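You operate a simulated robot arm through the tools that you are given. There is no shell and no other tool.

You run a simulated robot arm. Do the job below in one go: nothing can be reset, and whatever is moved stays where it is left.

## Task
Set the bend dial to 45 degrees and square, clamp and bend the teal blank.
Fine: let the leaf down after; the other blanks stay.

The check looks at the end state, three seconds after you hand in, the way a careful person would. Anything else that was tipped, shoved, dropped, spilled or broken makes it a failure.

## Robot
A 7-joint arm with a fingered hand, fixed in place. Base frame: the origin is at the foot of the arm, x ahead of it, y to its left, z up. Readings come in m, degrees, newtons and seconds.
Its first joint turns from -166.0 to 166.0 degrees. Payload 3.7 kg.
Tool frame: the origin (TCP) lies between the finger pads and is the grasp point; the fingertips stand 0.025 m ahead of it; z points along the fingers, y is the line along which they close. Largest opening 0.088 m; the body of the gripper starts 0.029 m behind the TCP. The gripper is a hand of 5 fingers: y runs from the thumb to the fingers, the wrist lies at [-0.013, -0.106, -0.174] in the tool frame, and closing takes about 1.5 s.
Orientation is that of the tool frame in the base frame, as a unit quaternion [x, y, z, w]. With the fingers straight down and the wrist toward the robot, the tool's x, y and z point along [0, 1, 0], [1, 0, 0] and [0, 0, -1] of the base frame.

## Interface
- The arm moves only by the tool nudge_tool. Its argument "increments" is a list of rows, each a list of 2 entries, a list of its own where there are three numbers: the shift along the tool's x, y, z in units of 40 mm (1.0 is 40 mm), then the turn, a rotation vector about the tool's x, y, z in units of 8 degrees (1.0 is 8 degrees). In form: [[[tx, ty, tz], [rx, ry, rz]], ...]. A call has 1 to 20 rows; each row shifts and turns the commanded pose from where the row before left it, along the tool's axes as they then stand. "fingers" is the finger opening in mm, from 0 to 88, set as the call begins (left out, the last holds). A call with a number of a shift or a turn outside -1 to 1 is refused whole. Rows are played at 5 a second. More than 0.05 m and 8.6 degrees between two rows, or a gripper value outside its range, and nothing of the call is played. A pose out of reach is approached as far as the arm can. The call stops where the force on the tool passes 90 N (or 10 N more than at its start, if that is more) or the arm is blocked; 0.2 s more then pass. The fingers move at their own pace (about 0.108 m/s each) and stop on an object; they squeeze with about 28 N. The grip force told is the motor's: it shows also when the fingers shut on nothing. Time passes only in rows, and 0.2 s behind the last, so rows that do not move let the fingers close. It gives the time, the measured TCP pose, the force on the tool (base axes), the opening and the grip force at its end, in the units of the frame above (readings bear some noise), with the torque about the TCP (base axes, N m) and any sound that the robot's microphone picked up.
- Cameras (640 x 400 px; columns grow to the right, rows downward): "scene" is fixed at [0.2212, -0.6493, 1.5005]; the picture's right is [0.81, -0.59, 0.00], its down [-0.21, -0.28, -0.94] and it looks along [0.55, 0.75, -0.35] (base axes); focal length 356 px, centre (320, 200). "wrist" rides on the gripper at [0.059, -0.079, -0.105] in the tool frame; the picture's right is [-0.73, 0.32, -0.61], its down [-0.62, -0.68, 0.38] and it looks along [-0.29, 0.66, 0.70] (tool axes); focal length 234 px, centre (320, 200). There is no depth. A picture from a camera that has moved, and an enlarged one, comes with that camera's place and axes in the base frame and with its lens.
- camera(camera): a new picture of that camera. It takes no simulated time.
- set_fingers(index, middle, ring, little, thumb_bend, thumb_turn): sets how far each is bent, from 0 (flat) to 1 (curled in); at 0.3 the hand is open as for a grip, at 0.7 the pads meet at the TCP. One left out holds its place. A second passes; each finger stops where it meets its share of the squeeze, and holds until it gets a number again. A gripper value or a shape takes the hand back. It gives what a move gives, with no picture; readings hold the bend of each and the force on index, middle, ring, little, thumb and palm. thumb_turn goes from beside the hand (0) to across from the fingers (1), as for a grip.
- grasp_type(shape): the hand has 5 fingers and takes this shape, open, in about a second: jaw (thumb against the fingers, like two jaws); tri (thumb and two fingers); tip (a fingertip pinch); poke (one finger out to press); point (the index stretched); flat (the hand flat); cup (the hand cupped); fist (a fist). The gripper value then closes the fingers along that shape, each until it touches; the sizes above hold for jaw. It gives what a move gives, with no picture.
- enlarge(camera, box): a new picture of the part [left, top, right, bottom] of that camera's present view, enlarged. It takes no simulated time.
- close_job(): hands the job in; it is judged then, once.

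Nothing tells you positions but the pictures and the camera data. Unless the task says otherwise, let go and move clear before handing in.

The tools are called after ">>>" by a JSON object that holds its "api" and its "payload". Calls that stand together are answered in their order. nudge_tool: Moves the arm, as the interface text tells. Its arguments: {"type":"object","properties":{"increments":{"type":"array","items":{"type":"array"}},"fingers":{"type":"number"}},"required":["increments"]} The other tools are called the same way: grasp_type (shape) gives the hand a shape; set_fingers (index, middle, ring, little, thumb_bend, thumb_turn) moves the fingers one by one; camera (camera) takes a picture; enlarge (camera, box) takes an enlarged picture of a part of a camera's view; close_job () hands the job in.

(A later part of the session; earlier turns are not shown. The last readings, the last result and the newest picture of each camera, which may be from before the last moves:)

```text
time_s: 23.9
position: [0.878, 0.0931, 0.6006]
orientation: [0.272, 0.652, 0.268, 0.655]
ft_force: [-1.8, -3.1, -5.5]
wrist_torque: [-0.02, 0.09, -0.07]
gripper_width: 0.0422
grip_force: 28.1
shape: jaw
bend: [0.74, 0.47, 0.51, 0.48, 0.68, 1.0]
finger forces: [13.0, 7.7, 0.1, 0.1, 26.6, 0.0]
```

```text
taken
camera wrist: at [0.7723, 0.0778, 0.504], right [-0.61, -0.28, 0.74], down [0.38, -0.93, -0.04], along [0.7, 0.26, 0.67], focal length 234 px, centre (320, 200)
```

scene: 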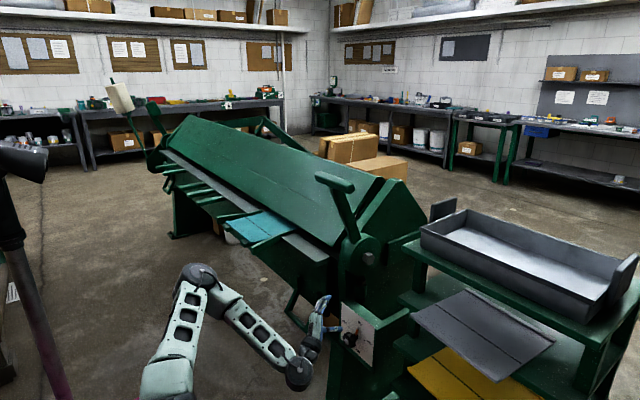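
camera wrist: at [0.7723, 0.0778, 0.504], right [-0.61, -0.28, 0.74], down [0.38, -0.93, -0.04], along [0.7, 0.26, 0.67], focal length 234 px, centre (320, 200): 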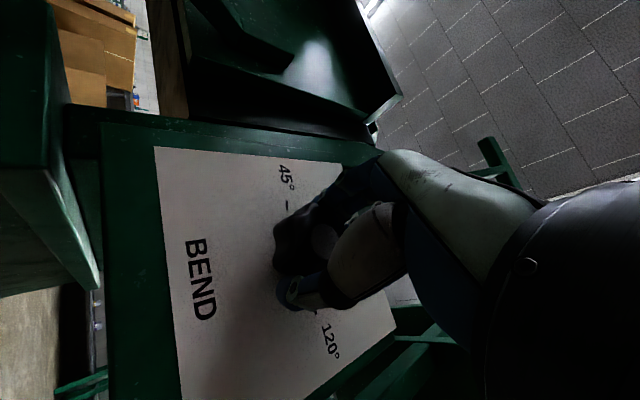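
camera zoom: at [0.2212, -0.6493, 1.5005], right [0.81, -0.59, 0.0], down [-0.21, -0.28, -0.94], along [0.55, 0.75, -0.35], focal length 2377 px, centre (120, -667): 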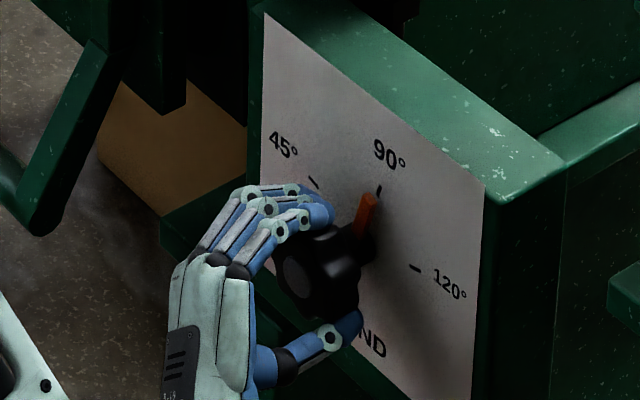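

Firm grip on the knob (index, middle vs. thumb). Now turn −30° about the tool axis and check the pointer.

>>> {"api": "nudge_tool", "payload": {"increments": [[[0, 0, 0], [0, 0, -0.5]], [[0, 0, 0], [0, 0, -0.5]], [[0, 0, 0], [0, 0, -0.5]], [[0, 0, 0], [0, 0, -0.5]], [[0, 0, 0], [0, 0, -0.5]], [[0, 0, 0], [0, 0, -0.5]], [[0, 0, 0], [0, 0, -0.5]], [[0, 0, 0], [0, 0, 0]]]}}

>>> {"api": "enlarge", "payload": {"camera": "scene", "box": [310, 300, 390, 360]}}

```text
time_s: 25.7
position: [0.8773, 0.0919, 0.6002]
orientation: [0.106, 0.699, 0.102, 0.7]
ft_force: [11.8, -6.3, -4.1]
wrist_torque: [0.03, 0.04, -0.13]
gripper_width: 0.0421
grip_force: 28.1
shape: jaw
bend: [0.74, 0.49, 0.51, 0.48, 0.68, 0.98]
finger forces: [12.4, 6.4, 0.0, 0.0, 25.8, 0.1]
```

```text
6.67 times, centred on (350, 330) of scene
camera zoom: at [0.2212, -0.6493, 1.5005], right [0.81, -0.59, 0.0], down [-0.21, -0.28, -0.94], along [0.55, 0.75, -0.35], focal length 2377 px, centre (120, -667)
```

zoom: 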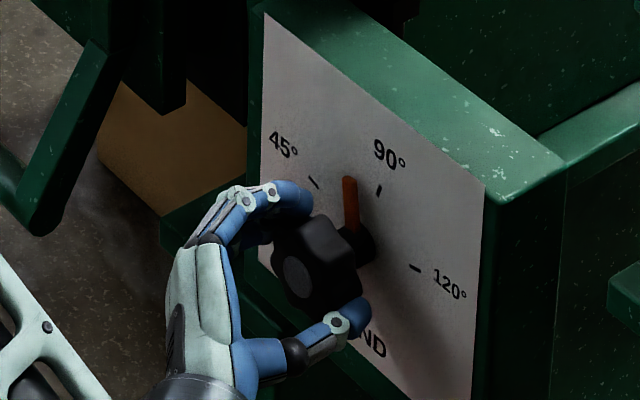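

The pointer follows. Continue turning.

>>> {"api": "nudge_tool", "payload": {"increments": [[[0, 0, 0], [0, 0, -0.5]], [[0, 0, 0], [0, 0, -0.5]], [[0, 0, 0], [0, 0, -0.5]], [[0, 0, 0], [0, 0, -0.5]], [[0, 0, 0], [0, 0, -0.5]], [[0, 0, 0], [0, 0, -0.5]], [[0, 0, 0], [0, 0, -0.5]], [[0, 0, 0], [0, 0, -0.5]], [[0, 0, 0], [0, 0, 0]]]}}

>>> {"api": "enlarge", "payload": {"camera": "scene", "box": [310, 300, 390, 360]}}

```text
time_s: 27.7
position: [0.8778, 0.0913, 0.6016]
orientation: [-0.092, 0.7, -0.094, 0.701]
ft_force: [11.2, -3.0, -3.9]
wrist_torque: [0.02, 0.03, 0.01]
gripper_width: 0.0417
grip_force: 27.7
shape: jaw
bend: [0.74, 0.48, 0.51, 0.48, 0.68, 0.97]
finger forces: [15.1, 7.8, 0.2, 0.0, 24.6, 0.1]
```

```text
6.67 times, centred on (350, 330) of scene
camera zoom: at [0.2212, -0.6493, 1.5005], right [0.81, -0.59, 0.0], down [-0.21, -0.28, -0.94], along [0.55, 0.75, -0.35], focal length 2377 px, centre (120, -667)
```

zoom: 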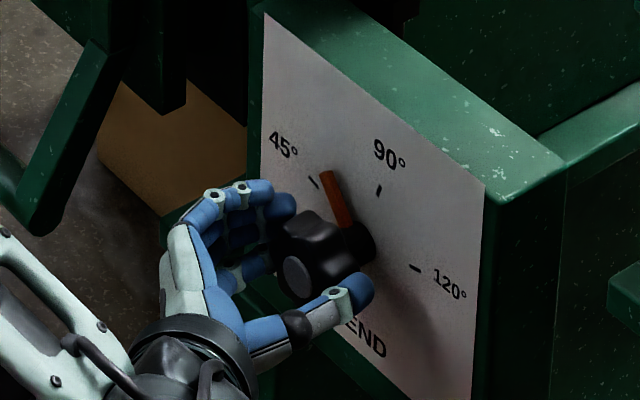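

>>> {"api": "nudge_tool", "payload": {"increments": [[[0, 0, 0], [0, 0, -0.5]], [[0, 0, 0], [0, 0, -0.5]], [[0, 0, 0], [0, 0, -0.5]], [[0, 0, 0], [0, 0, -0.5]], [[0, 0, 0], [0, 0, -0.5]], [[0, 0, 0], [0, 0, -0.5]], [[0, 0, 0], [0, 0, -0.5]], [[0, 0, 0], [0, 0, 0]]]}}

>>> {"api": "enlarge", "payload": {"camera": "scene", "box": [310, 300, 390, 360]}}

>>> {"api": "camera", "payload": {"camera": "wrist"}}

```text
time_s: 29.5
position: [0.8764, 0.0927, 0.6011]
orientation: [-0.258, 0.658, -0.261, 0.658]
ft_force: [3.1, -1.6, -1.1]
wrist_torque: [0.02, 0.0, 0.01]
gripper_width: 0.042
grip_force: 28.0
shape: jaw
bend: [0.74, 0.48, 0.51, 0.48, 0.68, 0.97]
finger forces: [15.7, 8.9, 0.1, 0.1, 24.8, 0.1]
```

```text
6.67 times, centred on (350, 330) of scene
camera zoom: at [0.2212, -0.6493, 1.5005], right [0.81, -0.59, 0.0], down [-0.21, -0.28, -0.94], along [0.55, 0.75, -0.35], focal length 2377 px, centre (120, -667)
```

zoom: 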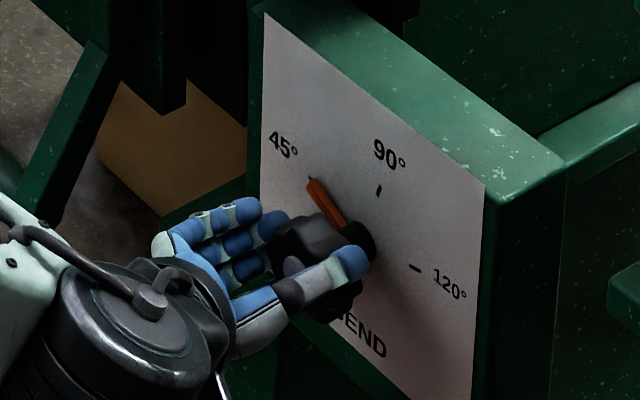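

```text
taken
camera wrist: at [0.7709, -0.0056, 0.6124], right [-0.6, 0.73, 0.31], down [0.38, -0.07, 0.92], along [0.7, 0.67, -0.24], focal length 234 px, centre (320, 200)
```

wrist: 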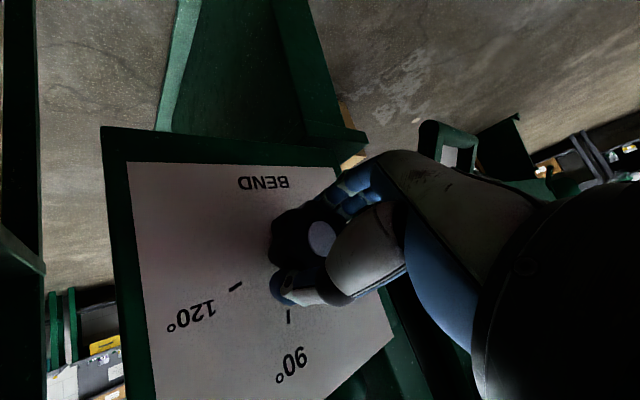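

Nearly at 45. I zoom further to compare the pointer with the tick.

>>> {"api": "enlarge", "payload": {"camera": "scene", "box": [338, 312, 368, 334]}}

```text
16.00 times, centred on (353, 323) of scene
camera zoom: at [0.2212, -0.6493, 1.5005], right [0.81, -0.59, 0.0], down [-0.21, -0.28, -0.94], along [0.55, 0.75, -0.35], focal length 5704 px, centre (-208, -1768)
```

zoom: 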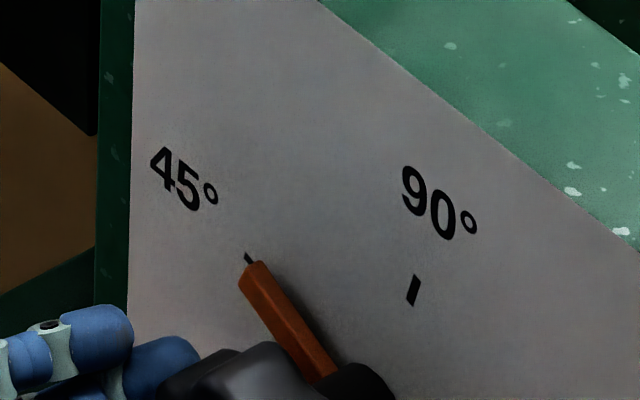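

Hand has turned about 88°. I'll add about 2° more, then release and back off to check the pointer from the front.

>>> {"api": "nudge_tool", "payload": {"increments": [[[0, 0, 0], [0, 0, -0.13]], [[0, 0, 0], [0, 0, -0.13]], [[0, 0, 0], [0, 0, 0]], [[0, 0, 0], [0, 0, 0]]]}}

>>> {"api": "enlarge", "payload": {"camera": "scene", "box": [338, 312, 368, 334]}}

>>> {"api": "nudge_tool", "payload": {"increments": [[[0, 0, 0], [0, 0, 0]], [[0, 0, 0], [0, 0, 0]], [[0, 0, 0], [0, 0, 0]], [[0, 0, 0], [0, 0, 0]], [[0, 0, 0], [0, 0, 0]]], "fingers": 88}}

>>> {"api": "enlarge", "payload": {"camera": "scene", "box": [338, 312, 368, 334]}}

>>> {"api": "camera", "payload": {"camera": "wrist"}}

```text
time_s: 30.5
position: [0.877, 0.0917, 0.6015]
orientation: [-0.269, 0.653, -0.274, 0.652]
ft_force: [4.3, -4.6, -2.6]
wrist_torque: [-0.01, 0.09, -0.02]
gripper_width: 0.0421
grip_force: 28.4
shape: jaw
bend: [0.74, 0.48, 0.51, 0.48, 0.68, 0.97]
finger forces: [15.8, 8.3, 0.0, 0.0, 25.2, 0.0]
```

```text
16.00 times, centred on (353, 323) of scene
camera zoom: at [0.2212, -0.6493, 1.5005], right [0.81, -0.59, 0.0], down [-0.21, -0.28, -0.94], along [0.55, 0.75, -0.35], focal length 5704 px, centre (-208, -1768)
```

zoom: 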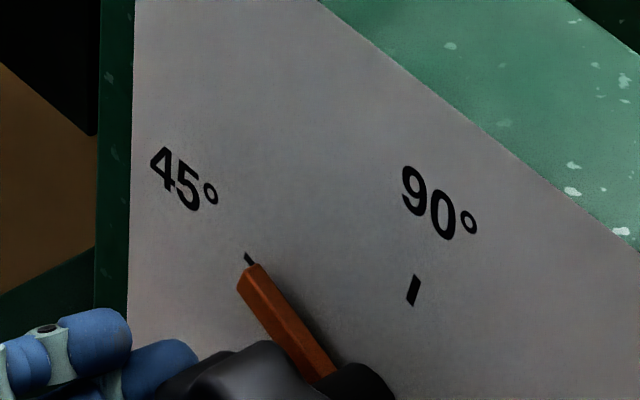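

```text
time_s: 31.7
position: [0.8778, 0.0923, 0.601]
orientation: [-0.271, 0.653, -0.274, 0.652]
ft_force: [0.0, 0.2, 0.4]
wrist_torque: [0.0, 0.02, -0.02]
gripper_width: 0.0875
grip_force: 0.0
shape: jaw
bend: [0.3, 0.3, 0.3, 0.3, 0.3, 0.98]
finger forces: [0.1, 0.0, 0.1, 0.0, 0.0, 0.0]
```

```text
16.00 times, centred on (353, 323) of scene
camera zoom: at [0.2212, -0.6493, 1.5005], right [0.81, -0.59, 0.0], down [-0.21, -0.28, -0.94], along [0.55, 0.75, -0.35], focal length 5704 px, centre (-208, -1768)
```

zoom: 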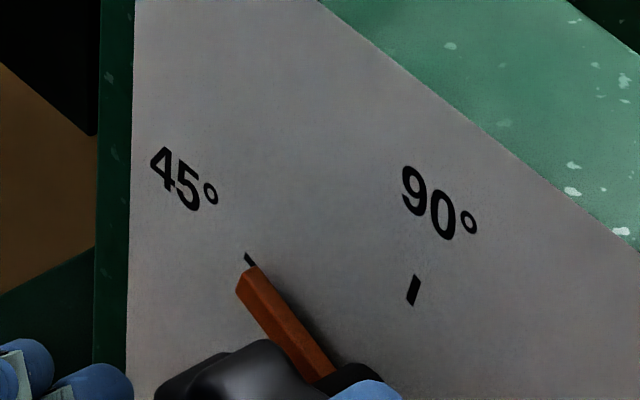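

```text
taken
camera wrist: at [0.7707, -0.0046, 0.616], right [-0.6, 0.75, 0.28], down [0.38, -0.04, 0.92], along [0.7, 0.67, -0.26], focal length 234 px, centre (320, 200)
```

wrist: 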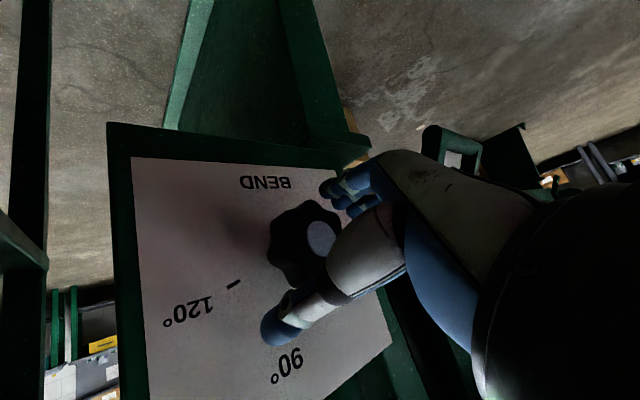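

Released. Backing straight off to see the dial from the front.

>>> {"api": "nudge_tool", "payload": {"increments": [[[0, 0, -0.5], [0, 0, 0]], [[0, 0, -0.5], [0, 0, 0]], [[0, 0, -0.5], [0, 0, 0]], [[0, 0, 0], [0, 0, 0]]]}}

>>> {"api": "camera", "payload": {"camera": "wrist"}}

>>> {"api": "enlarge", "payload": {"camera": "scene", "box": [335, 300, 385, 350]}}

```text
time_s: 32.7
position: [0.8165, 0.0923, 0.6018]
orientation: [-0.271, 0.652, -0.273, 0.653]
ft_force: [-0.4, 0.4, 0.0]
wrist_torque: [-0.02, -0.01, 0.0]
gripper_width: 0.0874
grip_force: 0.1
shape: jaw
bend: [0.3, 0.3, 0.3, 0.3, 0.3, 0.98]
finger forces: [0.1, 0.1, 0.0, 0.1, 0.0, 0.0]
```

```text
taken
camera wrist: at [0.7101, -0.0041, 0.6167], right [-0.6, 0.75, 0.28], down [0.38, -0.04, 0.92], along [0.7, 0.67, -0.26], focal length 234 px, centre (320, 200)
```

wrist: 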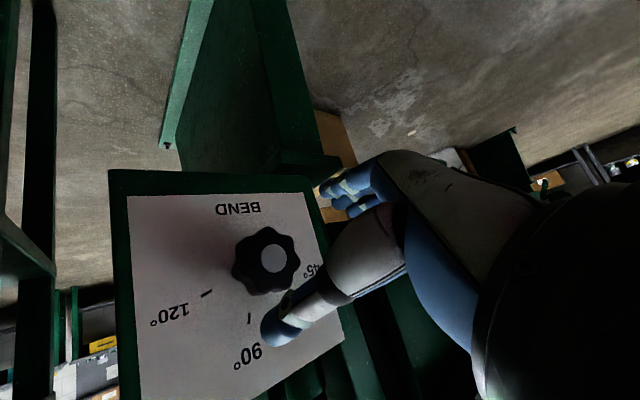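

```text
8.00 times, centred on (360, 325) of scene
camera zoom: at [0.2212, -0.6493, 1.5005], right [0.81, -0.59, 0.0], down [-0.21, -0.28, -0.94], along [0.55, 0.75, -0.35], focal length 2852 px, centre (0, -800)
```

zoom: 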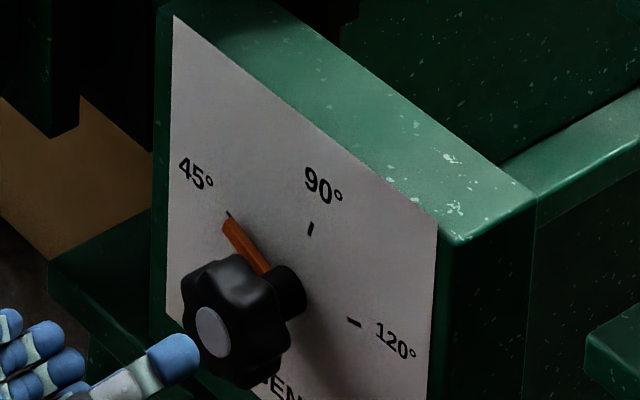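

>>> {"api": "nudge_tool", "payload": {"increments": [[[-0.6, 0.25, 0], [0, 0, 0]], [[-0.6, 0.25, 0], [0, 0, 0]], [[0, 0, 0], [0, 0, 0]]]}}

>>> {"api": "camera", "payload": {"camera": "wrist"}}

>>> {"api": "enlarge", "payload": {"camera": "wrist", "box": [150, 190, 310, 310]}}

```text
time_s: 33.5
position: [0.8167, 0.14, 0.6189]
orientation: [-0.27, 0.653, -0.274, 0.653]
ft_force: [0.2, 0.6, 0.7]
wrist_torque: [-0.03, 0.01, 0.0]
gripper_width: 0.0877
grip_force: 0.1
shape: jaw
bend: [0.3, 0.3, 0.3, 0.3, 0.3, 0.98]
finger forces: [0.0, 0.0, 0.1, 0.0, 0.0, 0.0]
```

```text
taken
camera wrist: at [0.7101, 0.043, 0.6343], right [-0.6, 0.75, 0.28], down [0.38, -0.04, 0.92], along [0.7, 0.67, -0.26], focal length 234 px, centre (320, 200)
```

wrist: 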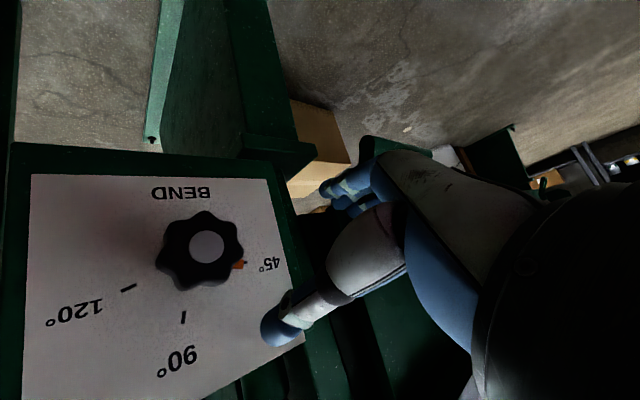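

```text
3.33 times, centred on (230, 250) of wrist
camera zoom: at [0.7101, 0.043, 0.6343], right [-0.6, 0.75, 0.28], down [0.38, -0.04, 0.92], along [0.7, 0.67, -0.26], focal length 781 px, centre (620, 33)
```

zoom: 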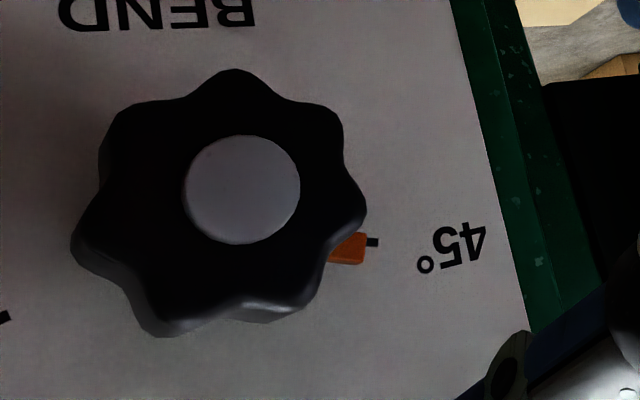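

>>> {"api": "enlarge", "payload": {"camera": "wrist", "box": [215, 245, 265, 280]}}

>>> {"api": "enlarge", "payload": {"camera": "scene", "box": [340, 315, 370, 335]}}

```text
11.43 times, centred on (240, 262) of wrist
camera zoom: at [0.7101, 0.043, 0.6343], right [-0.6, 0.75, 0.28], down [0.38, -0.04, 0.92], along [0.7, 0.67, -0.26], focal length 2676 px, centre (1234, -514)
```

zoom: 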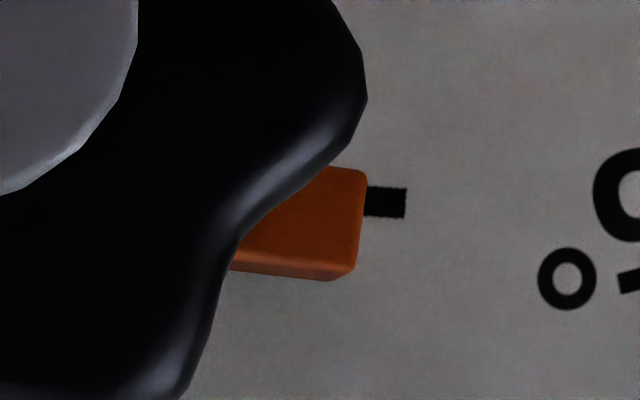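

```text
16.00 times, centred on (355, 325) of scene
camera zoom: at [0.2212, -0.6493, 1.5005], right [0.81, -0.59, 0.0], down [-0.21, -0.28, -0.94], along [0.55, 0.75, -0.35], focal length 5704 px, centre (-240, -1800)
```

zoom: 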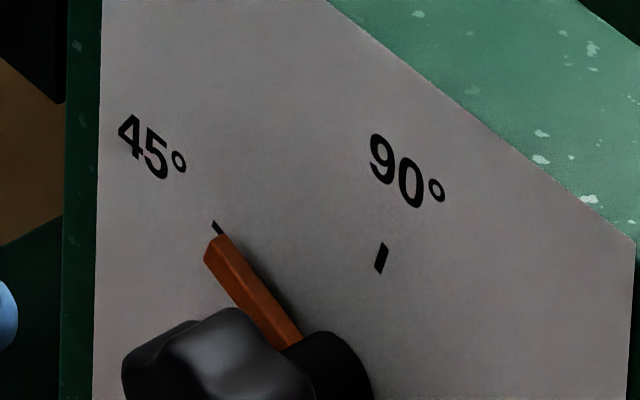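

From the wrist picture the pointer tip sits at roughly 71° against the tick's 75°, i.e. a few degrees short. I'll re-grip the knob and add about 5°.

>>> {"api": "nudge_tool", "payload": {"increments": [[[0.59, -0.275, 0], [0, 0, 0]], [[0.59, -0.275, 0], [0, 0, 0]], [[0, 0, 0.5], [0, 0, 0]], [[0, 0, 0.5], [0, 0, 0]], [[0, 0, 0.52], [0, 0, 0]], [[0, 0, 0], [0, 0, 0]]]}}

>>> {"api": "nudge_tool", "payload": {"increments": [[[0, 0, 0], [0, 0, 0]], [[0, 0, 0], [0, 0, 0]], [[0, 0, 0], [0, 0, 0]], [[0, 0, 0], [0, 0, 0]], [[0, 0, 0], [0, 0, 0]], [[0, 0, 0], [0, 0, 0]], [[0, 0, 0], [0, 0, 0]], [[0, 0, 0], [0, 0, 0]]], "fingers": 0}}

>>> {"api": "enlarge", "payload": {"camera": "scene", "box": [340, 315, 370, 335]}}

```text
time_s: 34.9
position: [0.8791, 0.0916, 0.6033]
orientation: [-0.27, 0.653, -0.274, 0.653]
ft_force: [0.5, -0.3, -0.4]
wrist_torque: [-0.05, 0.0, -0.01]
gripper_width: 0.0876
grip_force: 0.1
shape: jaw
bend: [0.3, 0.3, 0.3, 0.3, 0.3, 0.98]
finger forces: [0.1, 0.0, 0.0, 0.0, 0.0, 0.1]
```

```text
time_s: 36.7
position: [0.8776, 0.0907, 0.6037]
orientation: [-0.269, 0.654, -0.274, 0.652]
ft_force: [0.4, -4.0, 5.5]
wrist_torque: [-0.02, -0.1, -0.1]
gripper_width: 0.0423
grip_force: 27.8
shape: jaw
bend: [0.74, 0.45, 0.47, 0.44, 0.72, 1.0]
finger forces: [13.0, 7.1, 0.0, 0.0, 26.8, 0.0]
```

```text
16.00 times, centred on (355, 325) of scene
camera zoom: at [0.2212, -0.6493, 1.5005], right [0.81, -0.59, 0.0], down [-0.21, -0.28, -0.94], along [0.55, 0.75, -0.35], focal length 5704 px, centre (-240, -1800)
```

zoom: 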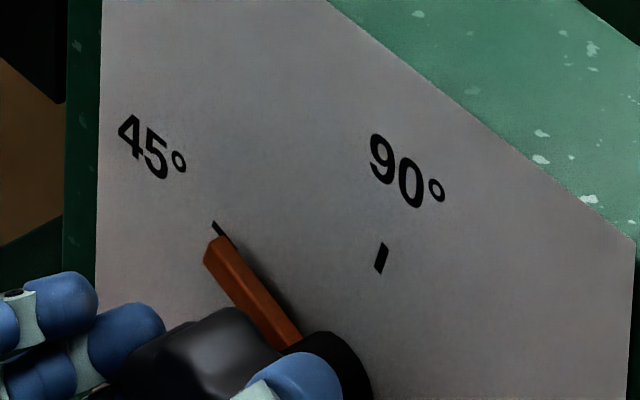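

>>> {"api": "nudge_tool", "payload": {"increments": [[[0, 0, 0], [0, 0, -0.2]], [[0, 0, 0], [0, 0, -0.2]], [[0, 0, 0], [0, 0, -0.2]], [[0, 0, 0], [0, 0, 0]], [[0, 0, 0], [0, 0, 0]]]}}

>>> {"api": "enlarge", "payload": {"camera": "scene", "box": [340, 315, 370, 335]}}

```text
time_s: 37.9
position: [0.8776, 0.0917, 0.6038]
orientation: [-0.297, 0.641, -0.301, 0.641]
ft_force: [-3.0, -4.0, 7.6]
wrist_torque: [0.06, -0.13, -0.05]
gripper_width: 0.0424
grip_force: 27.4
shape: jaw
bend: [0.74, 0.45, 0.47, 0.44, 0.72, 1.0]
finger forces: [13.0, 7.3, 0.0, 0.1, 28.6, 0.0]
```

```text
16.00 times, centred on (355, 325) of scene
camera zoom: at [0.2212, -0.6493, 1.5005], right [0.81, -0.59, 0.0], down [-0.21, -0.28, -0.94], along [0.55, 0.75, -0.35], focal length 5704 px, centre (-240, -1800)
```

zoom: 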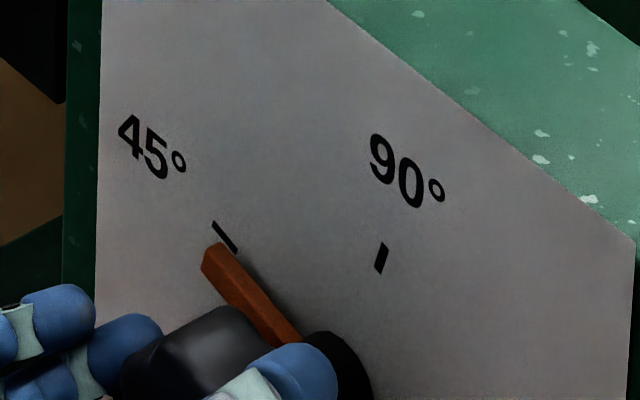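

The tick is now fully visible beside the pointer. Release, back off and recheck from the wrist camera.

>>> {"api": "nudge_tool", "payload": {"increments": [[[0, 0, 0], [0, 0, 0]], [[0, 0, 0], [0, 0, 0]], [[0, 0, 0], [0, 0, 0]], [[0, 0, 0], [0, 0, 0]], [[0, 0, 0], [0, 0, 0]], [[0, 0, -0.5], [0, 0, 0]], [[0, 0, -0.5], [0, 0, 0]], [[0, 0, -0.5], [0, 0, 0]], [[-0.6, 0.25, 0], [0, 0, 0]], [[-0.6, 0.25, 0], [0, 0, 0]], [[0, 0, 0], [0, 0, 0]]], "fingers": 88}}

>>> {"api": "camera", "payload": {"camera": "wrist"}}

>>> {"api": "enlarge", "payload": {"camera": "wrist", "box": [195, 220, 285, 280]}}

>>> {"api": "enlarge", "payload": {"camera": "scene", "box": [340, 315, 370, 335]}}

```text
time_s: 40.3
position: [0.8154, 0.1398, 0.6188]
orientation: [-0.296, 0.642, -0.301, 0.64]
ft_force: [0.2, 0.2, -0.2]
wrist_torque: [-0.02, 0.01, 0.01]
gripper_width: 0.0876
grip_force: 0.0
shape: jaw
bend: [0.3, 0.3, 0.3, 0.3, 0.3, 0.98]
finger forces: [0.1, 0.1, 0.0, 0.1, 0.0, 0.0]
```

```text
taken
camera wrist: at [0.7106, 0.0452, 0.6411], right [-0.6, 0.77, 0.22], down [0.38, 0.04, 0.92], along [0.7, 0.64, -0.32], focal length 234 px, centre (320, 200)
```

wrist: 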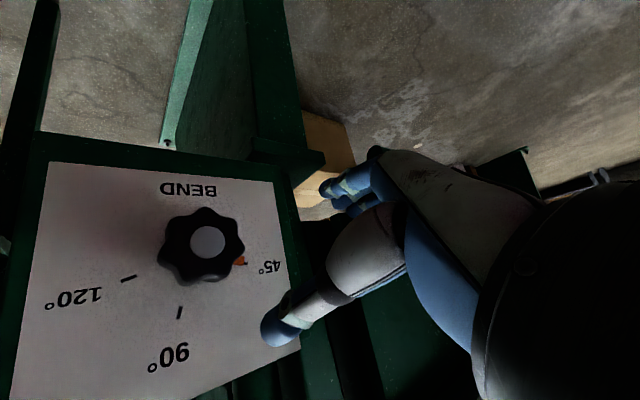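

```text
6.67 times, centred on (240, 250) of wrist
camera zoom: at [0.7106, 0.0452, 0.6411], right [-0.6, 0.77, 0.22], down [0.38, 0.04, 0.92], along [0.7, 0.64, -0.32], focal length 1561 px, centre (853, -133)
```

zoom: 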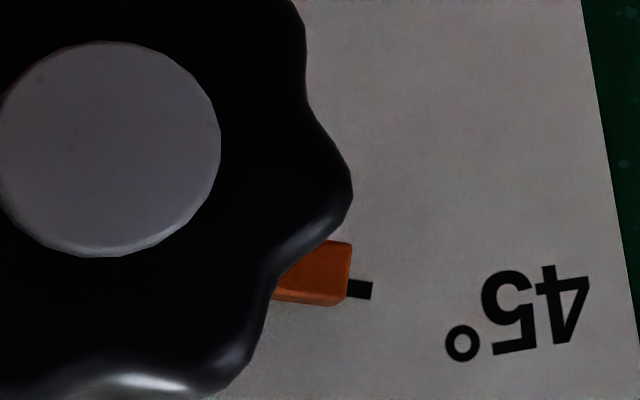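

```text
16.00 times, centred on (355, 325) of scene
camera zoom: at [0.2212, -0.6493, 1.5005], right [0.81, -0.59, 0.0], down [-0.21, -0.28, -0.94], along [0.55, 0.75, -0.35], focal length 5704 px, centre (-240, -1800)
```

zoom: 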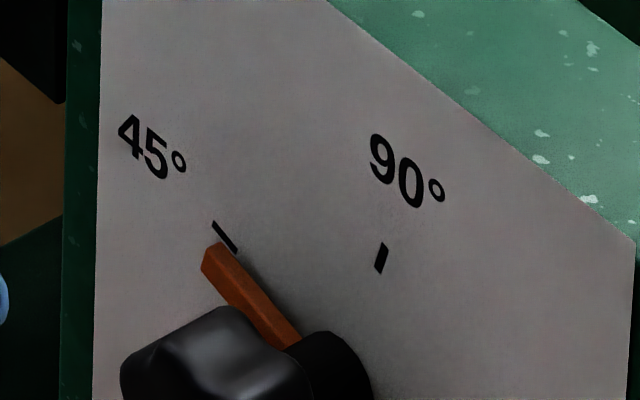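

The pointer now lies on the 45 tick (measured ≈74–75°). The dial is set; next I raise the hand clear and rotate back to a forward-down tilt for handling the blank.

>>> {"api": "nudge_tool", "payload": {"increments": [[[-0.36, -0.74, -0.1], [0, 0, 0]], [[-0.36, -0.74, -0.1], [0, 0, 0]], [[-0.36, -0.74, 0], [0, 0, 0]], [[-0.36, -0.74, 0], [0, 0, 0]], [[-0.36, -0.74, 0], [0, 0, 0]], [[0, 0, 0], [0, 0, 0]]]}}

>>> {"api": "camera", "payload": {"camera": "scene"}}

```text
time_s: 41.7
position: [0.8067, 0.0997, 0.7789]
orientation: [-0.297, 0.641, -0.301, 0.641]
ft_force: [0.5, 0.3, 0.0]
wrist_torque: [-0.01, -0.02, 0.0]
gripper_width: 0.0877
grip_force: 0.0
shape: jaw
bend: [0.3, 0.3, 0.3, 0.3, 0.3, 0.98]
finger forces: [0.0, 0.0, 0.0, 0.0, 0.0, 0.0]
```

```text
taken
```

scene: 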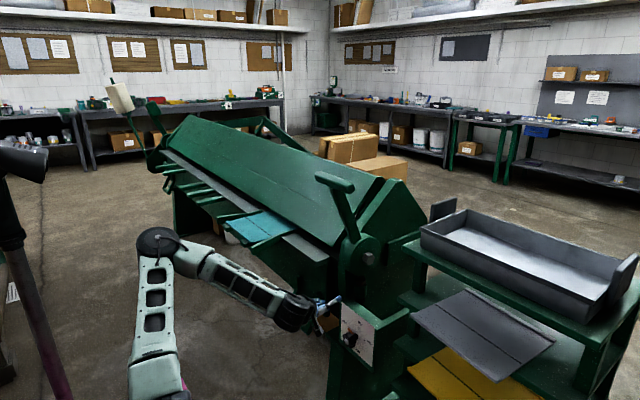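

>>> {"api": "nudge_tool", "payload": {"increments": [[[0, 0, 0], [0.0874, 0.2394, 0.8933]], [[0, 0, 0], [0.0874, 0.2394, 0.8933]], [[0, 0, 0], [0.0874, 0.2394, 0.8933]], [[0, 0, 0], [0.0874, 0.2394, 0.8933]], [[0, 0, 0], [0.0874, 0.2394, 0.8933]], [[0, 0, 0], [0.0874, 0.2394, 0.8933]], [[0, 0, 0], [0.0874, 0.2394, 0.8933]], [[0, 0, 0], [0.0874, 0.2394, 0.8933]], [[0, 0, 0], [0.0874, 0.2394, 0.8933]], [[0, 0, 0], [0.0874, 0.2394, 0.8933]], [[0, 0, 0], [0.0874, 0.2394, 0.8933]], [[0, 0, 0], [0.0874, 0.2394, 0.8933]], [[0, 0, 0], [0.0874, 0.2394, 0.8933]], [[0, 0, 0], [0.0874, 0.2394, 0.8933]], [[0, 0, 0], [0.0874, 0.2394, 0.8933]], [[0, 0, 0], [0.0874, 0.2394, 0.8933]], [[0, 0, 0], [0.0874, 0.2394, 0.8933]], [[0, 0, 0], [0.0874, 0.2394, 0.8933]], [[0, 0, 0], [0.0874, 0.2394, 0.8933]]]}}

>>> {"api": "camera", "payload": {"camera": "scene"}}

>>> {"api": "camera", "payload": {"camera": "wrist"}}

```text
time_s: 45.7
position: [0.8089, 0.1005, 0.7781]
orientation: [0.614, 0.61, 0.353, 0.355]
ft_force: [-0.5, -0.2, 0.1]
wrist_torque: [-0.02, -0.01, 0.02]
gripper_width: 0.0876
grip_force: 0.0
shape: jaw
bend: [0.3, 0.3, 0.3, 0.3, 0.3, 0.98]
finger forces: [0.0, 0.0, 0.0, 0.0, 0.0, 0.1]
```

```text
taken
```

scene: 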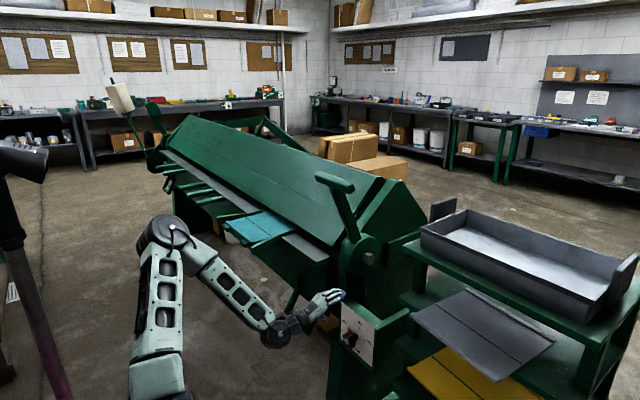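

```text
taken
camera wrist: at [0.6784, 0.1602, 0.7628], right [-0.37, -0.72, 0.58], down [-0.01, -0.62, -0.78], along [0.93, -0.29, 0.22], focal length 234 px, centre (320, 200)
```

wrist: 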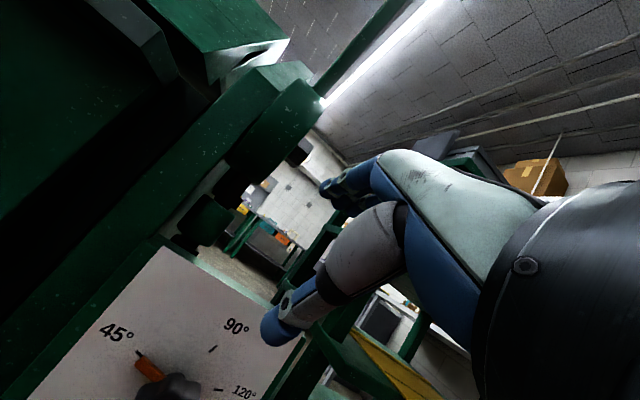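

>>> {"api": "enlarge", "payload": {"camera": "wrist", "box": [90, 310, 250, 400]}}

>>> {"api": "enlarge", "payload": {"camera": "wrist", "box": [0, 0, 340, 240]}}

```text
4.00 times, centred on (170, 355) of wrist
camera zoom: at [0.6784, 0.1602, 0.7628], right [-0.37, -0.72, 0.58], down [-0.01, -0.62, -0.78], along [0.93, -0.29, 0.22], focal length 937 px, centre (920, -420)
```

zoom: 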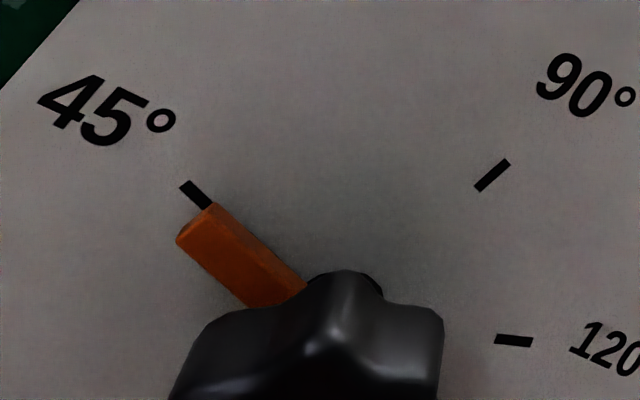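

```text
1.67 times, centred on (170, 120) of wrist
camera zoom: at [0.6784, 0.1602, 0.7628], right [-0.37, -0.72, 0.58], down [-0.01, -0.62, -0.78], along [0.93, -0.29, 0.22], focal length 390 px, centre (570, 333)
```

zoom: 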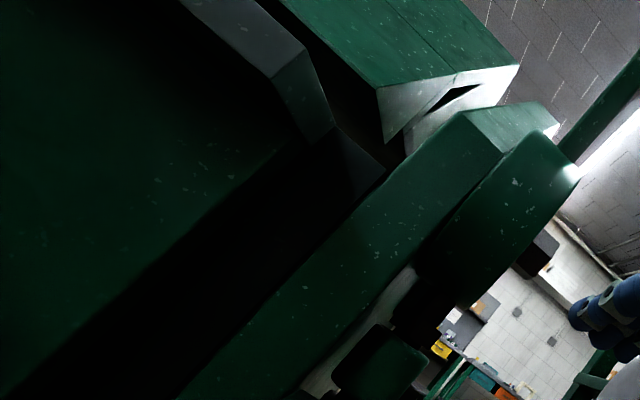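

The pointer is parallel to and in line with the 45° tick, so the dial is done. Now I swing the hand up and over towards the blank.

>>> {"api": "nudge_tool", "payload": {"increments": [[[0.714, 0.5, -0.574], [0, 0, 0]], [[0.714, 0.5, -0.574], [0, 0, 0]], [[0.714, 0.5, -0.574], [0, 0, 0]], [[0.714, 0.5, -0.574], [0, 0, 0]], [[0.714, 0.5, -0.574], [0, 0, 0]], [[0.714, 0.5, -0.574], [0, 0, 0]], [[0.714, 0.5, -0.574], [0, 0, 0]], [[0, 0, 0], [0, 0.686, -0.396]], [[0, 0, 0], [0, 0.686, -0.396]], [[0, 0, 0], [0, 0.686, -0.396]], [[0, 0, 0], [0, 0.686, -0.396]], [[0, 0, 0], [0, 0.686, -0.396]], [[0, 0, 0], [0, 0.686, -0.396]]]}}

>>> {"api": "camera", "payload": {"camera": "wrist"}}

>>> {"api": "camera", "payload": {"camera": "scene"}}

```text
time_s: 48.5
position: [0.7397, 0.3031, 0.9795]
orientation: [0.38, 0.778, 0.449, 0.22]
ft_force: [0.0, -0.8, -0.4]
wrist_torque: [0.01, 0.01, 0.0]
gripper_width: 0.0878
grip_force: 0.0
shape: jaw
bend: [0.3, 0.3, 0.3, 0.3, 0.3, 0.98]
finger forces: [0.1, 0.0, 0.0, 0.0, 0.0, 0.0]
```

```text
taken
camera wrist: at [0.6006, 0.2682, 0.9642], right [0.16, -0.8, 0.58], down [0.38, -0.5, -0.78], along [0.91, 0.34, 0.22], focal length 234 px, centre (320, 200)
```

wrist: 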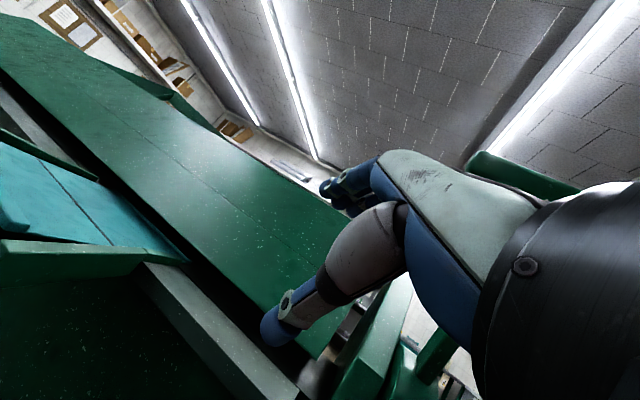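

```text
taken
```

scene: 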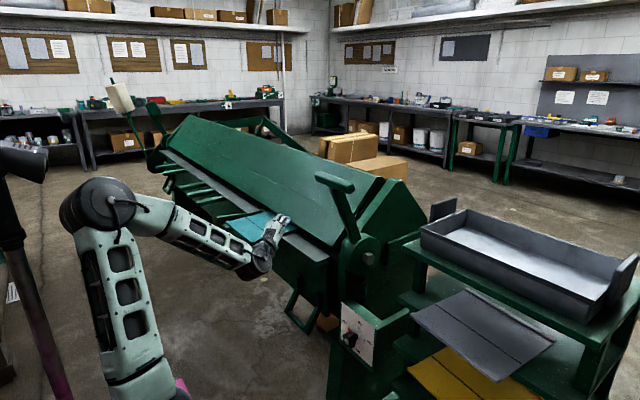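

>>> {"api": "enlarge", "payload": {"camera": "wrist", "box": [0, 80, 220, 300]}}

>>> {"api": "grasp_type", "payload": {"shape": "poke"}}

>>> {"api": "camera", "payload": {"camera": "wrist"}}

>>> {"api": "enlarge", "payload": {"camera": "scene", "box": [220, 190, 320, 300]}}

```text
1.82 times, centred on (110, 190) of wrist
camera zoom: at [0.6006, 0.2682, 0.9642], right [0.16, -0.8, 0.58], down [0.38, -0.5, -0.78], along [0.91, 0.34, 0.22], focal length 426 px, centre (702, 218)
```

zoom: 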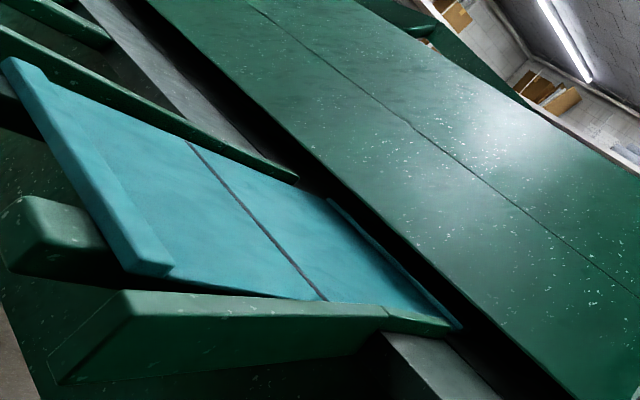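

```text
time_s: 49.4
position: [0.7399, 0.3011, 0.9785]
orientation: [0.381, 0.777, 0.449, 0.221]
ft_force: [-0.3, 1.0, 0.1]
wrist_torque: [0.02, 0.02, -0.01]
gripper_width: 0.0004
grip_force: 0.1
shape: poke
bend: [0.7, 0.7, 0.99, 0.99, 1.0, 1.0]
finger forces: [0.0, 0.0, 0.0, 0.0, 0.0, 0.0]
```

```text
taken
camera wrist: at [0.6009, 0.2681, 0.9641], right [0.16, -0.8, 0.58], down [0.38, -0.5, -0.78], along [0.91, 0.34, 0.22], focal length 234 px, centre (320, 200)
```

wrist: 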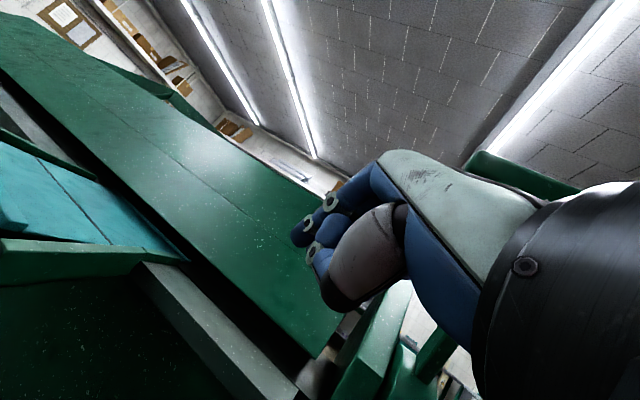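

```text
3.64 times, centred on (270, 245) of scene
camera zoom: at [0.2212, -0.6493, 1.5005], right [0.81, -0.59, 0.0], down [-0.21, -0.28, -0.94], along [0.55, 0.75, -0.35], focal length 1296 px, centre (502, 36)
```

zoom: 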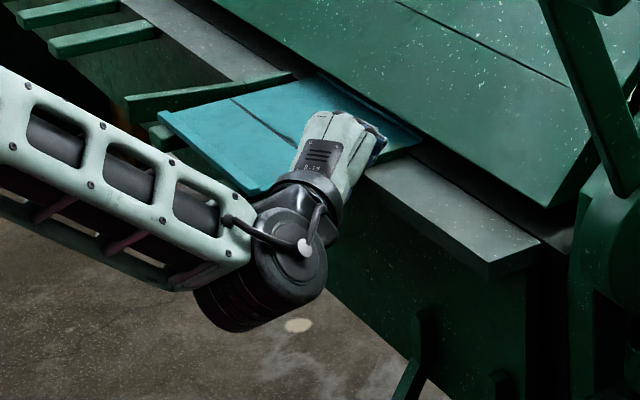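

The blank has raised lips front and rear; clamp nose edge is near x≈0.949, so about 0.11 m of push is needed. 'Poke' keeps the finger bent, so I try 'point' to see how far a stretched index reaches.

>>> {"api": "grasp_type", "payload": {"shape": "point"}}

>>> {"api": "camera", "payload": {"camera": "wrist"}}

>>> {"api": "enlarge", "payload": {"camera": "scene", "box": [220, 190, 320, 300]}}

```text
time_s: 50.3
position: [0.7409, 0.3012, 0.9794]
orientation: [0.381, 0.778, 0.448, 0.221]
ft_force: [-0.6, 0.8, 0.6]
wrist_torque: [0.01, -0.01, -0.02]
gripper_width: 0.0
grip_force: 0.1
shape: point
bend: [0.2, 1.0, 1.0, 1.0, 0.98, 0.88]
finger forces: [0.1, 0.0, 0.0, 0.1, 0.0, 0.0]
```

```text
taken
camera wrist: at [0.6009, 0.2682, 0.9641], right [0.16, -0.8, 0.58], down [0.38, -0.5, -0.78], along [0.91, 0.34, 0.22], focal length 234 px, centre (320, 200)
```

wrist: 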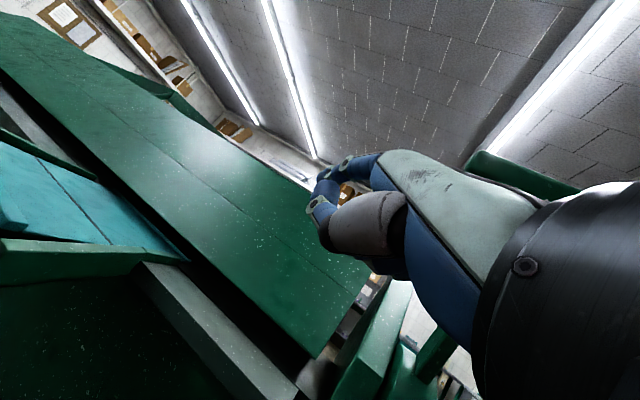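

```text
3.64 times, centred on (270, 245) of scene
camera zoom: at [0.2212, -0.6493, 1.5005], right [0.81, -0.59, 0.0], down [-0.21, -0.28, -0.94], along [0.55, 0.75, -0.35], focal length 1296 px, centre (502, 36)
```

zoom: 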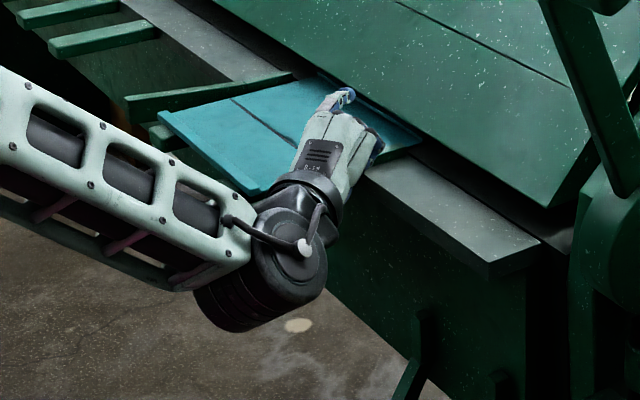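

With 'point', the index reaches ~5 cm further. I'll roll the hand so the index is the lowest finger, heading about 38° left and slightly down, keeping the rest of the hand above the rails and supports.

>>> {"api": "nudge_tool", "payload": {"increments": [[[0, 0, 0], [0.1485, -0.406, -0.767]], [[0, 0, 0], [0.1485, -0.406, -0.767]], [[0, 0, 0], [0.1485, -0.406, -0.767]], [[0, 0, 0], [0.1485, -0.406, -0.767]], [[0, 0, 0], [0.1485, -0.406, -0.767]], [[0, 0, 0], [0.1485, -0.406, -0.767]], [[0, 0, 0], [0.1485, -0.406, -0.767]], [[0, 0, 0], [0.1485, -0.406, -0.767]], [[0, 0, 0], [0.1485, -0.406, -0.767]], [[0, 0, 0], [0.1485, -0.406, -0.767]], [[0, 0, 0], [0.1485, -0.406, -0.767]], [[0, 0, 0], [0.1485, -0.406, -0.767]], [[0, 0, 0], [0.1485, -0.406, -0.767]], [[0, 0, 0], [0, 0, 0]]]}}

>>> {"api": "camera", "payload": {"camera": "wrist"}}

>>> {"api": "enlarge", "payload": {"camera": "scene", "box": [200, 170, 330, 270]}}

```text
time_s: 53.3
position: [0.741, 0.3013, 0.9808]
orientation: [-0.046, 0.761, -0.046, 0.645]
ft_force: [0.6, 0.1, 0.1]
wrist_torque: [-0.03, -0.01, -0.01]
gripper_width: 0.0001
grip_force: 0.0
shape: point
bend: [0.2, 1.0, 1.0, 1.0, 0.98, 0.88]
finger forces: [0.0, 0.0, 0.0, 0.1, 0.0, 0.0]
```

```text
taken
camera wrist: at [0.6279, 0.2169, 0.951], right [-0.48, 0.42, 0.77], down [0.49, -0.6, 0.64], along [0.73, 0.68, 0.09], focal length 234 px, centre (320, 200)
```

wrist: 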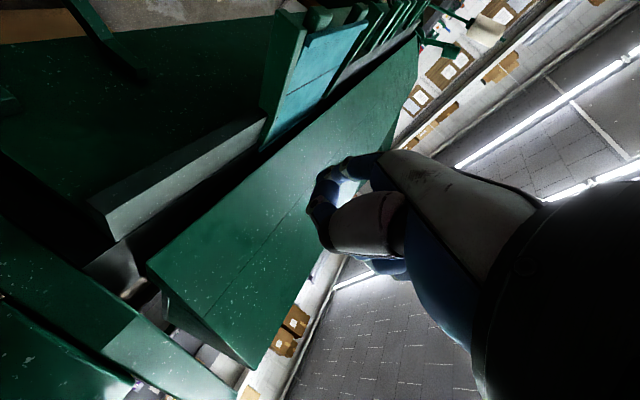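

```text
4.00 times, centred on (265, 220) of scene
camera zoom: at [0.2212, -0.6493, 1.5005], right [0.81, -0.59, 0.0], down [-0.21, -0.28, -0.94], along [0.55, 0.75, -0.35], focal length 1426 px, centre (540, 120)
```

zoom: 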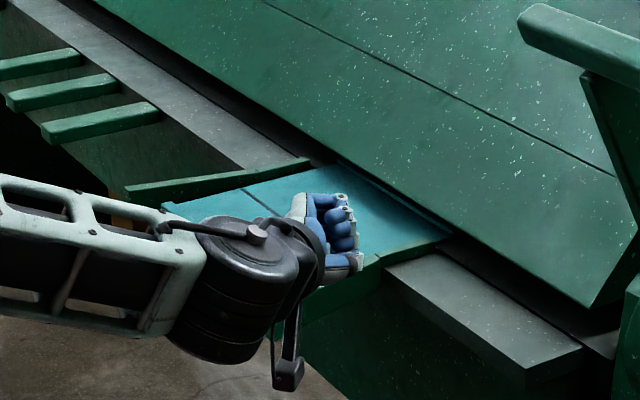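

>>> {"api": "enlarge", "payload": {"camera": "wrist", "box": [270, 120, 430, 290]}}

>>> {"api": "enlarge", "payload": {"camera": "scene", "box": [260, 205, 300, 245]}}

```text
2.35 times, centred on (350, 205) of wrist
camera zoom: at [0.6279, 0.2169, 0.951], right [-0.48, 0.42, 0.77], down [0.49, -0.6, 0.64], along [0.73, 0.68, 0.09], focal length 551 px, centre (249, 188)
```

zoom: 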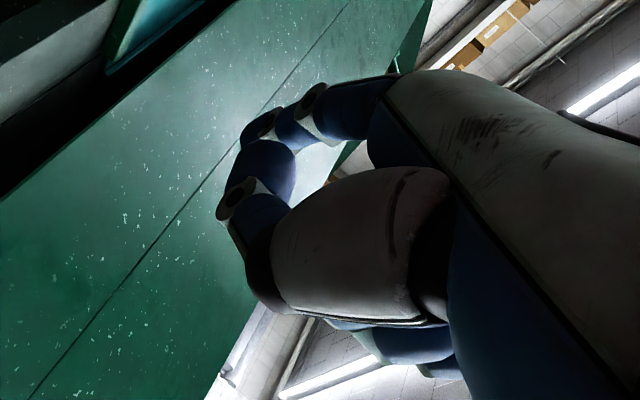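

```text
10.00 times, centred on (280, 225) of scene
camera zoom: at [0.2212, -0.6493, 1.5005], right [0.81, -0.59, 0.0], down [-0.21, -0.28, -0.94], along [0.55, 0.75, -0.35], focal length 3565 px, centre (720, -50)
```

zoom: 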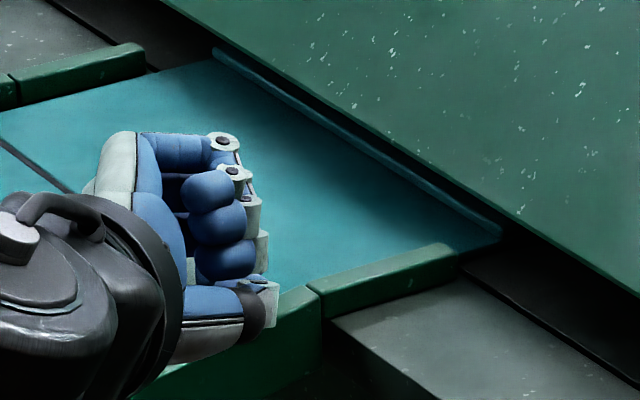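

The index at bend 0.2 doesn't extend much; I'll straighten it fully and check.

>>> {"api": "set_fingers", "payload": {"index": 0}}

>>> {"api": "enlarge", "payload": {"camera": "wrist", "box": [230, 90, 430, 290]}}

>>> {"api": "enlarge", "payload": {"camera": "scene", "box": [260, 205, 300, 245]}}

```text
time_s: 54.3
position: [0.7406, 0.3026, 0.9793]
orientation: [-0.046, 0.762, -0.046, 0.645]
ft_force: [-0.6, -0.7, -1.1]
wrist_torque: [0.0, 0.0, 0.0]
gripper_width: 0.0403
grip_force: 0.1
shape: fingers
bend: [0.0, 1.0, 1.0, 1.0, 0.98, 0.88]
finger forces: [0.0, 0.1, 0.0, 0.0, 0.1, 0.1]
```

```text
2.00 times, centred on (330, 190) of wrist
camera zoom: at [0.6278, 0.2171, 0.9509], right [-0.48, 0.42, 0.77], down [0.49, -0.6, 0.63], along [0.73, 0.68, 0.09], focal length 468 px, centre (300, 220)
```

zoom: 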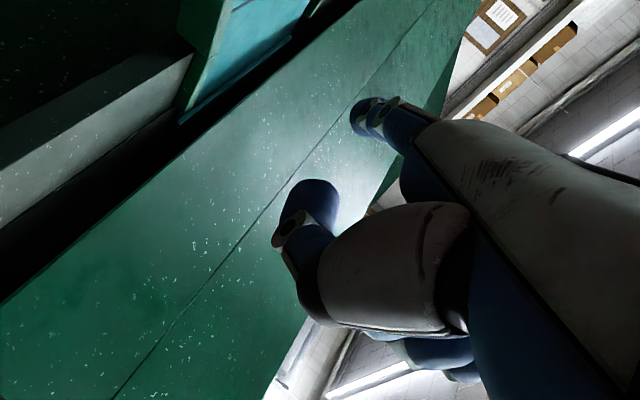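

```text
10.00 times, centred on (280, 225) of scene
camera zoom: at [0.2212, -0.6493, 1.5005], right [0.81, -0.59, 0.0], down [-0.21, -0.28, -0.94], along [0.55, 0.75, -0.35], focal length 3565 px, centre (720, -50)
```

zoom: 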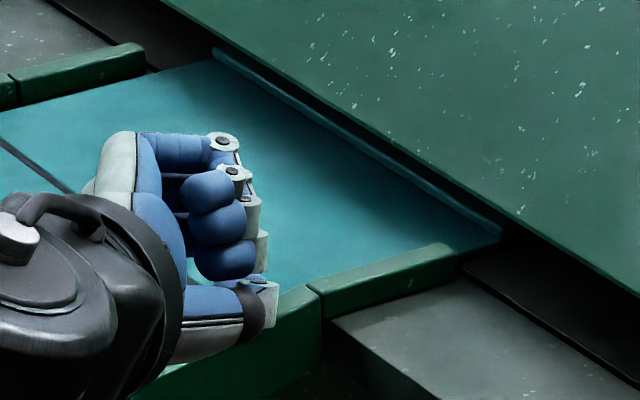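

Next I test how far the arm reaches by moving the hand over towards the blank, well above it.

>>> {"api": "nudge_tool", "payload": {"increments": [[[-0.189, 0.817, 0.146], [0, 0, 0]], [[-0.189, 0.817, 0.146], [0, 0, 0]], [[-0.189, 0.817, 0.146], [0, 0, 0]], [[-0.189, 0.817, 0.146], [0, 0, 0]], [[-0.189, 0.817, 0.146], [0, 0, 0]], [[-0.189, 0.817, 0.146], [0, 0, 0]], [[-0.189, 0.817, 0.146], [0, 0, 0]], [[-0.189, 0.817, 0.146], [0, 0, 0]], [[-0.189, 0.817, 0.146], [0, 0, 0]], [[0, 0, 0], [0, 0, 0]]]}}

>>> {"api": "camera", "payload": {"camera": "scene"}}

>>> {"api": "camera", "payload": {"camera": "wrist"}}

```text
time_s: 56.5
position: [0.8003, 0.6043, 1.0029]
orientation: [-0.046, 0.761, -0.045, 0.645]
ft_force: [0.5, 0.7, -0.4]
wrist_torque: [-0.04, -0.01, -0.04]
gripper_width: 0.0402
grip_force: 0.1
shape: fingers
bend: [0.0, 1.0, 1.0, 1.0, 0.98, 0.88]
finger forces: [0.0, 0.0, 0.0, 0.0, 0.1, 0.0]
```

```text
taken
```

scene: 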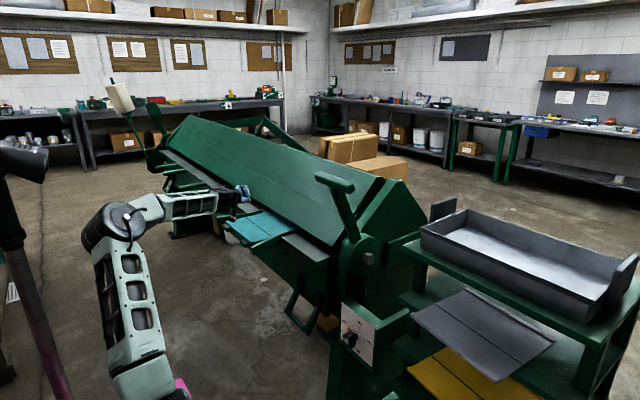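

```text
taken
camera wrist: at [0.6872, 0.5195, 0.9723], right [-0.48, 0.42, 0.77], down [0.49, -0.6, 0.63], along [0.73, 0.68, 0.09], focal length 234 px, centre (320, 200)
```

wrist: 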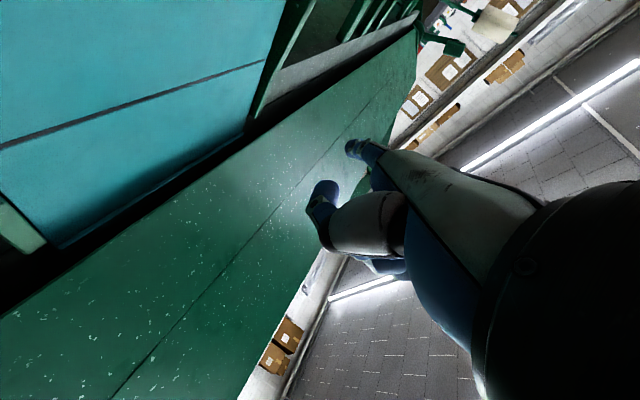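

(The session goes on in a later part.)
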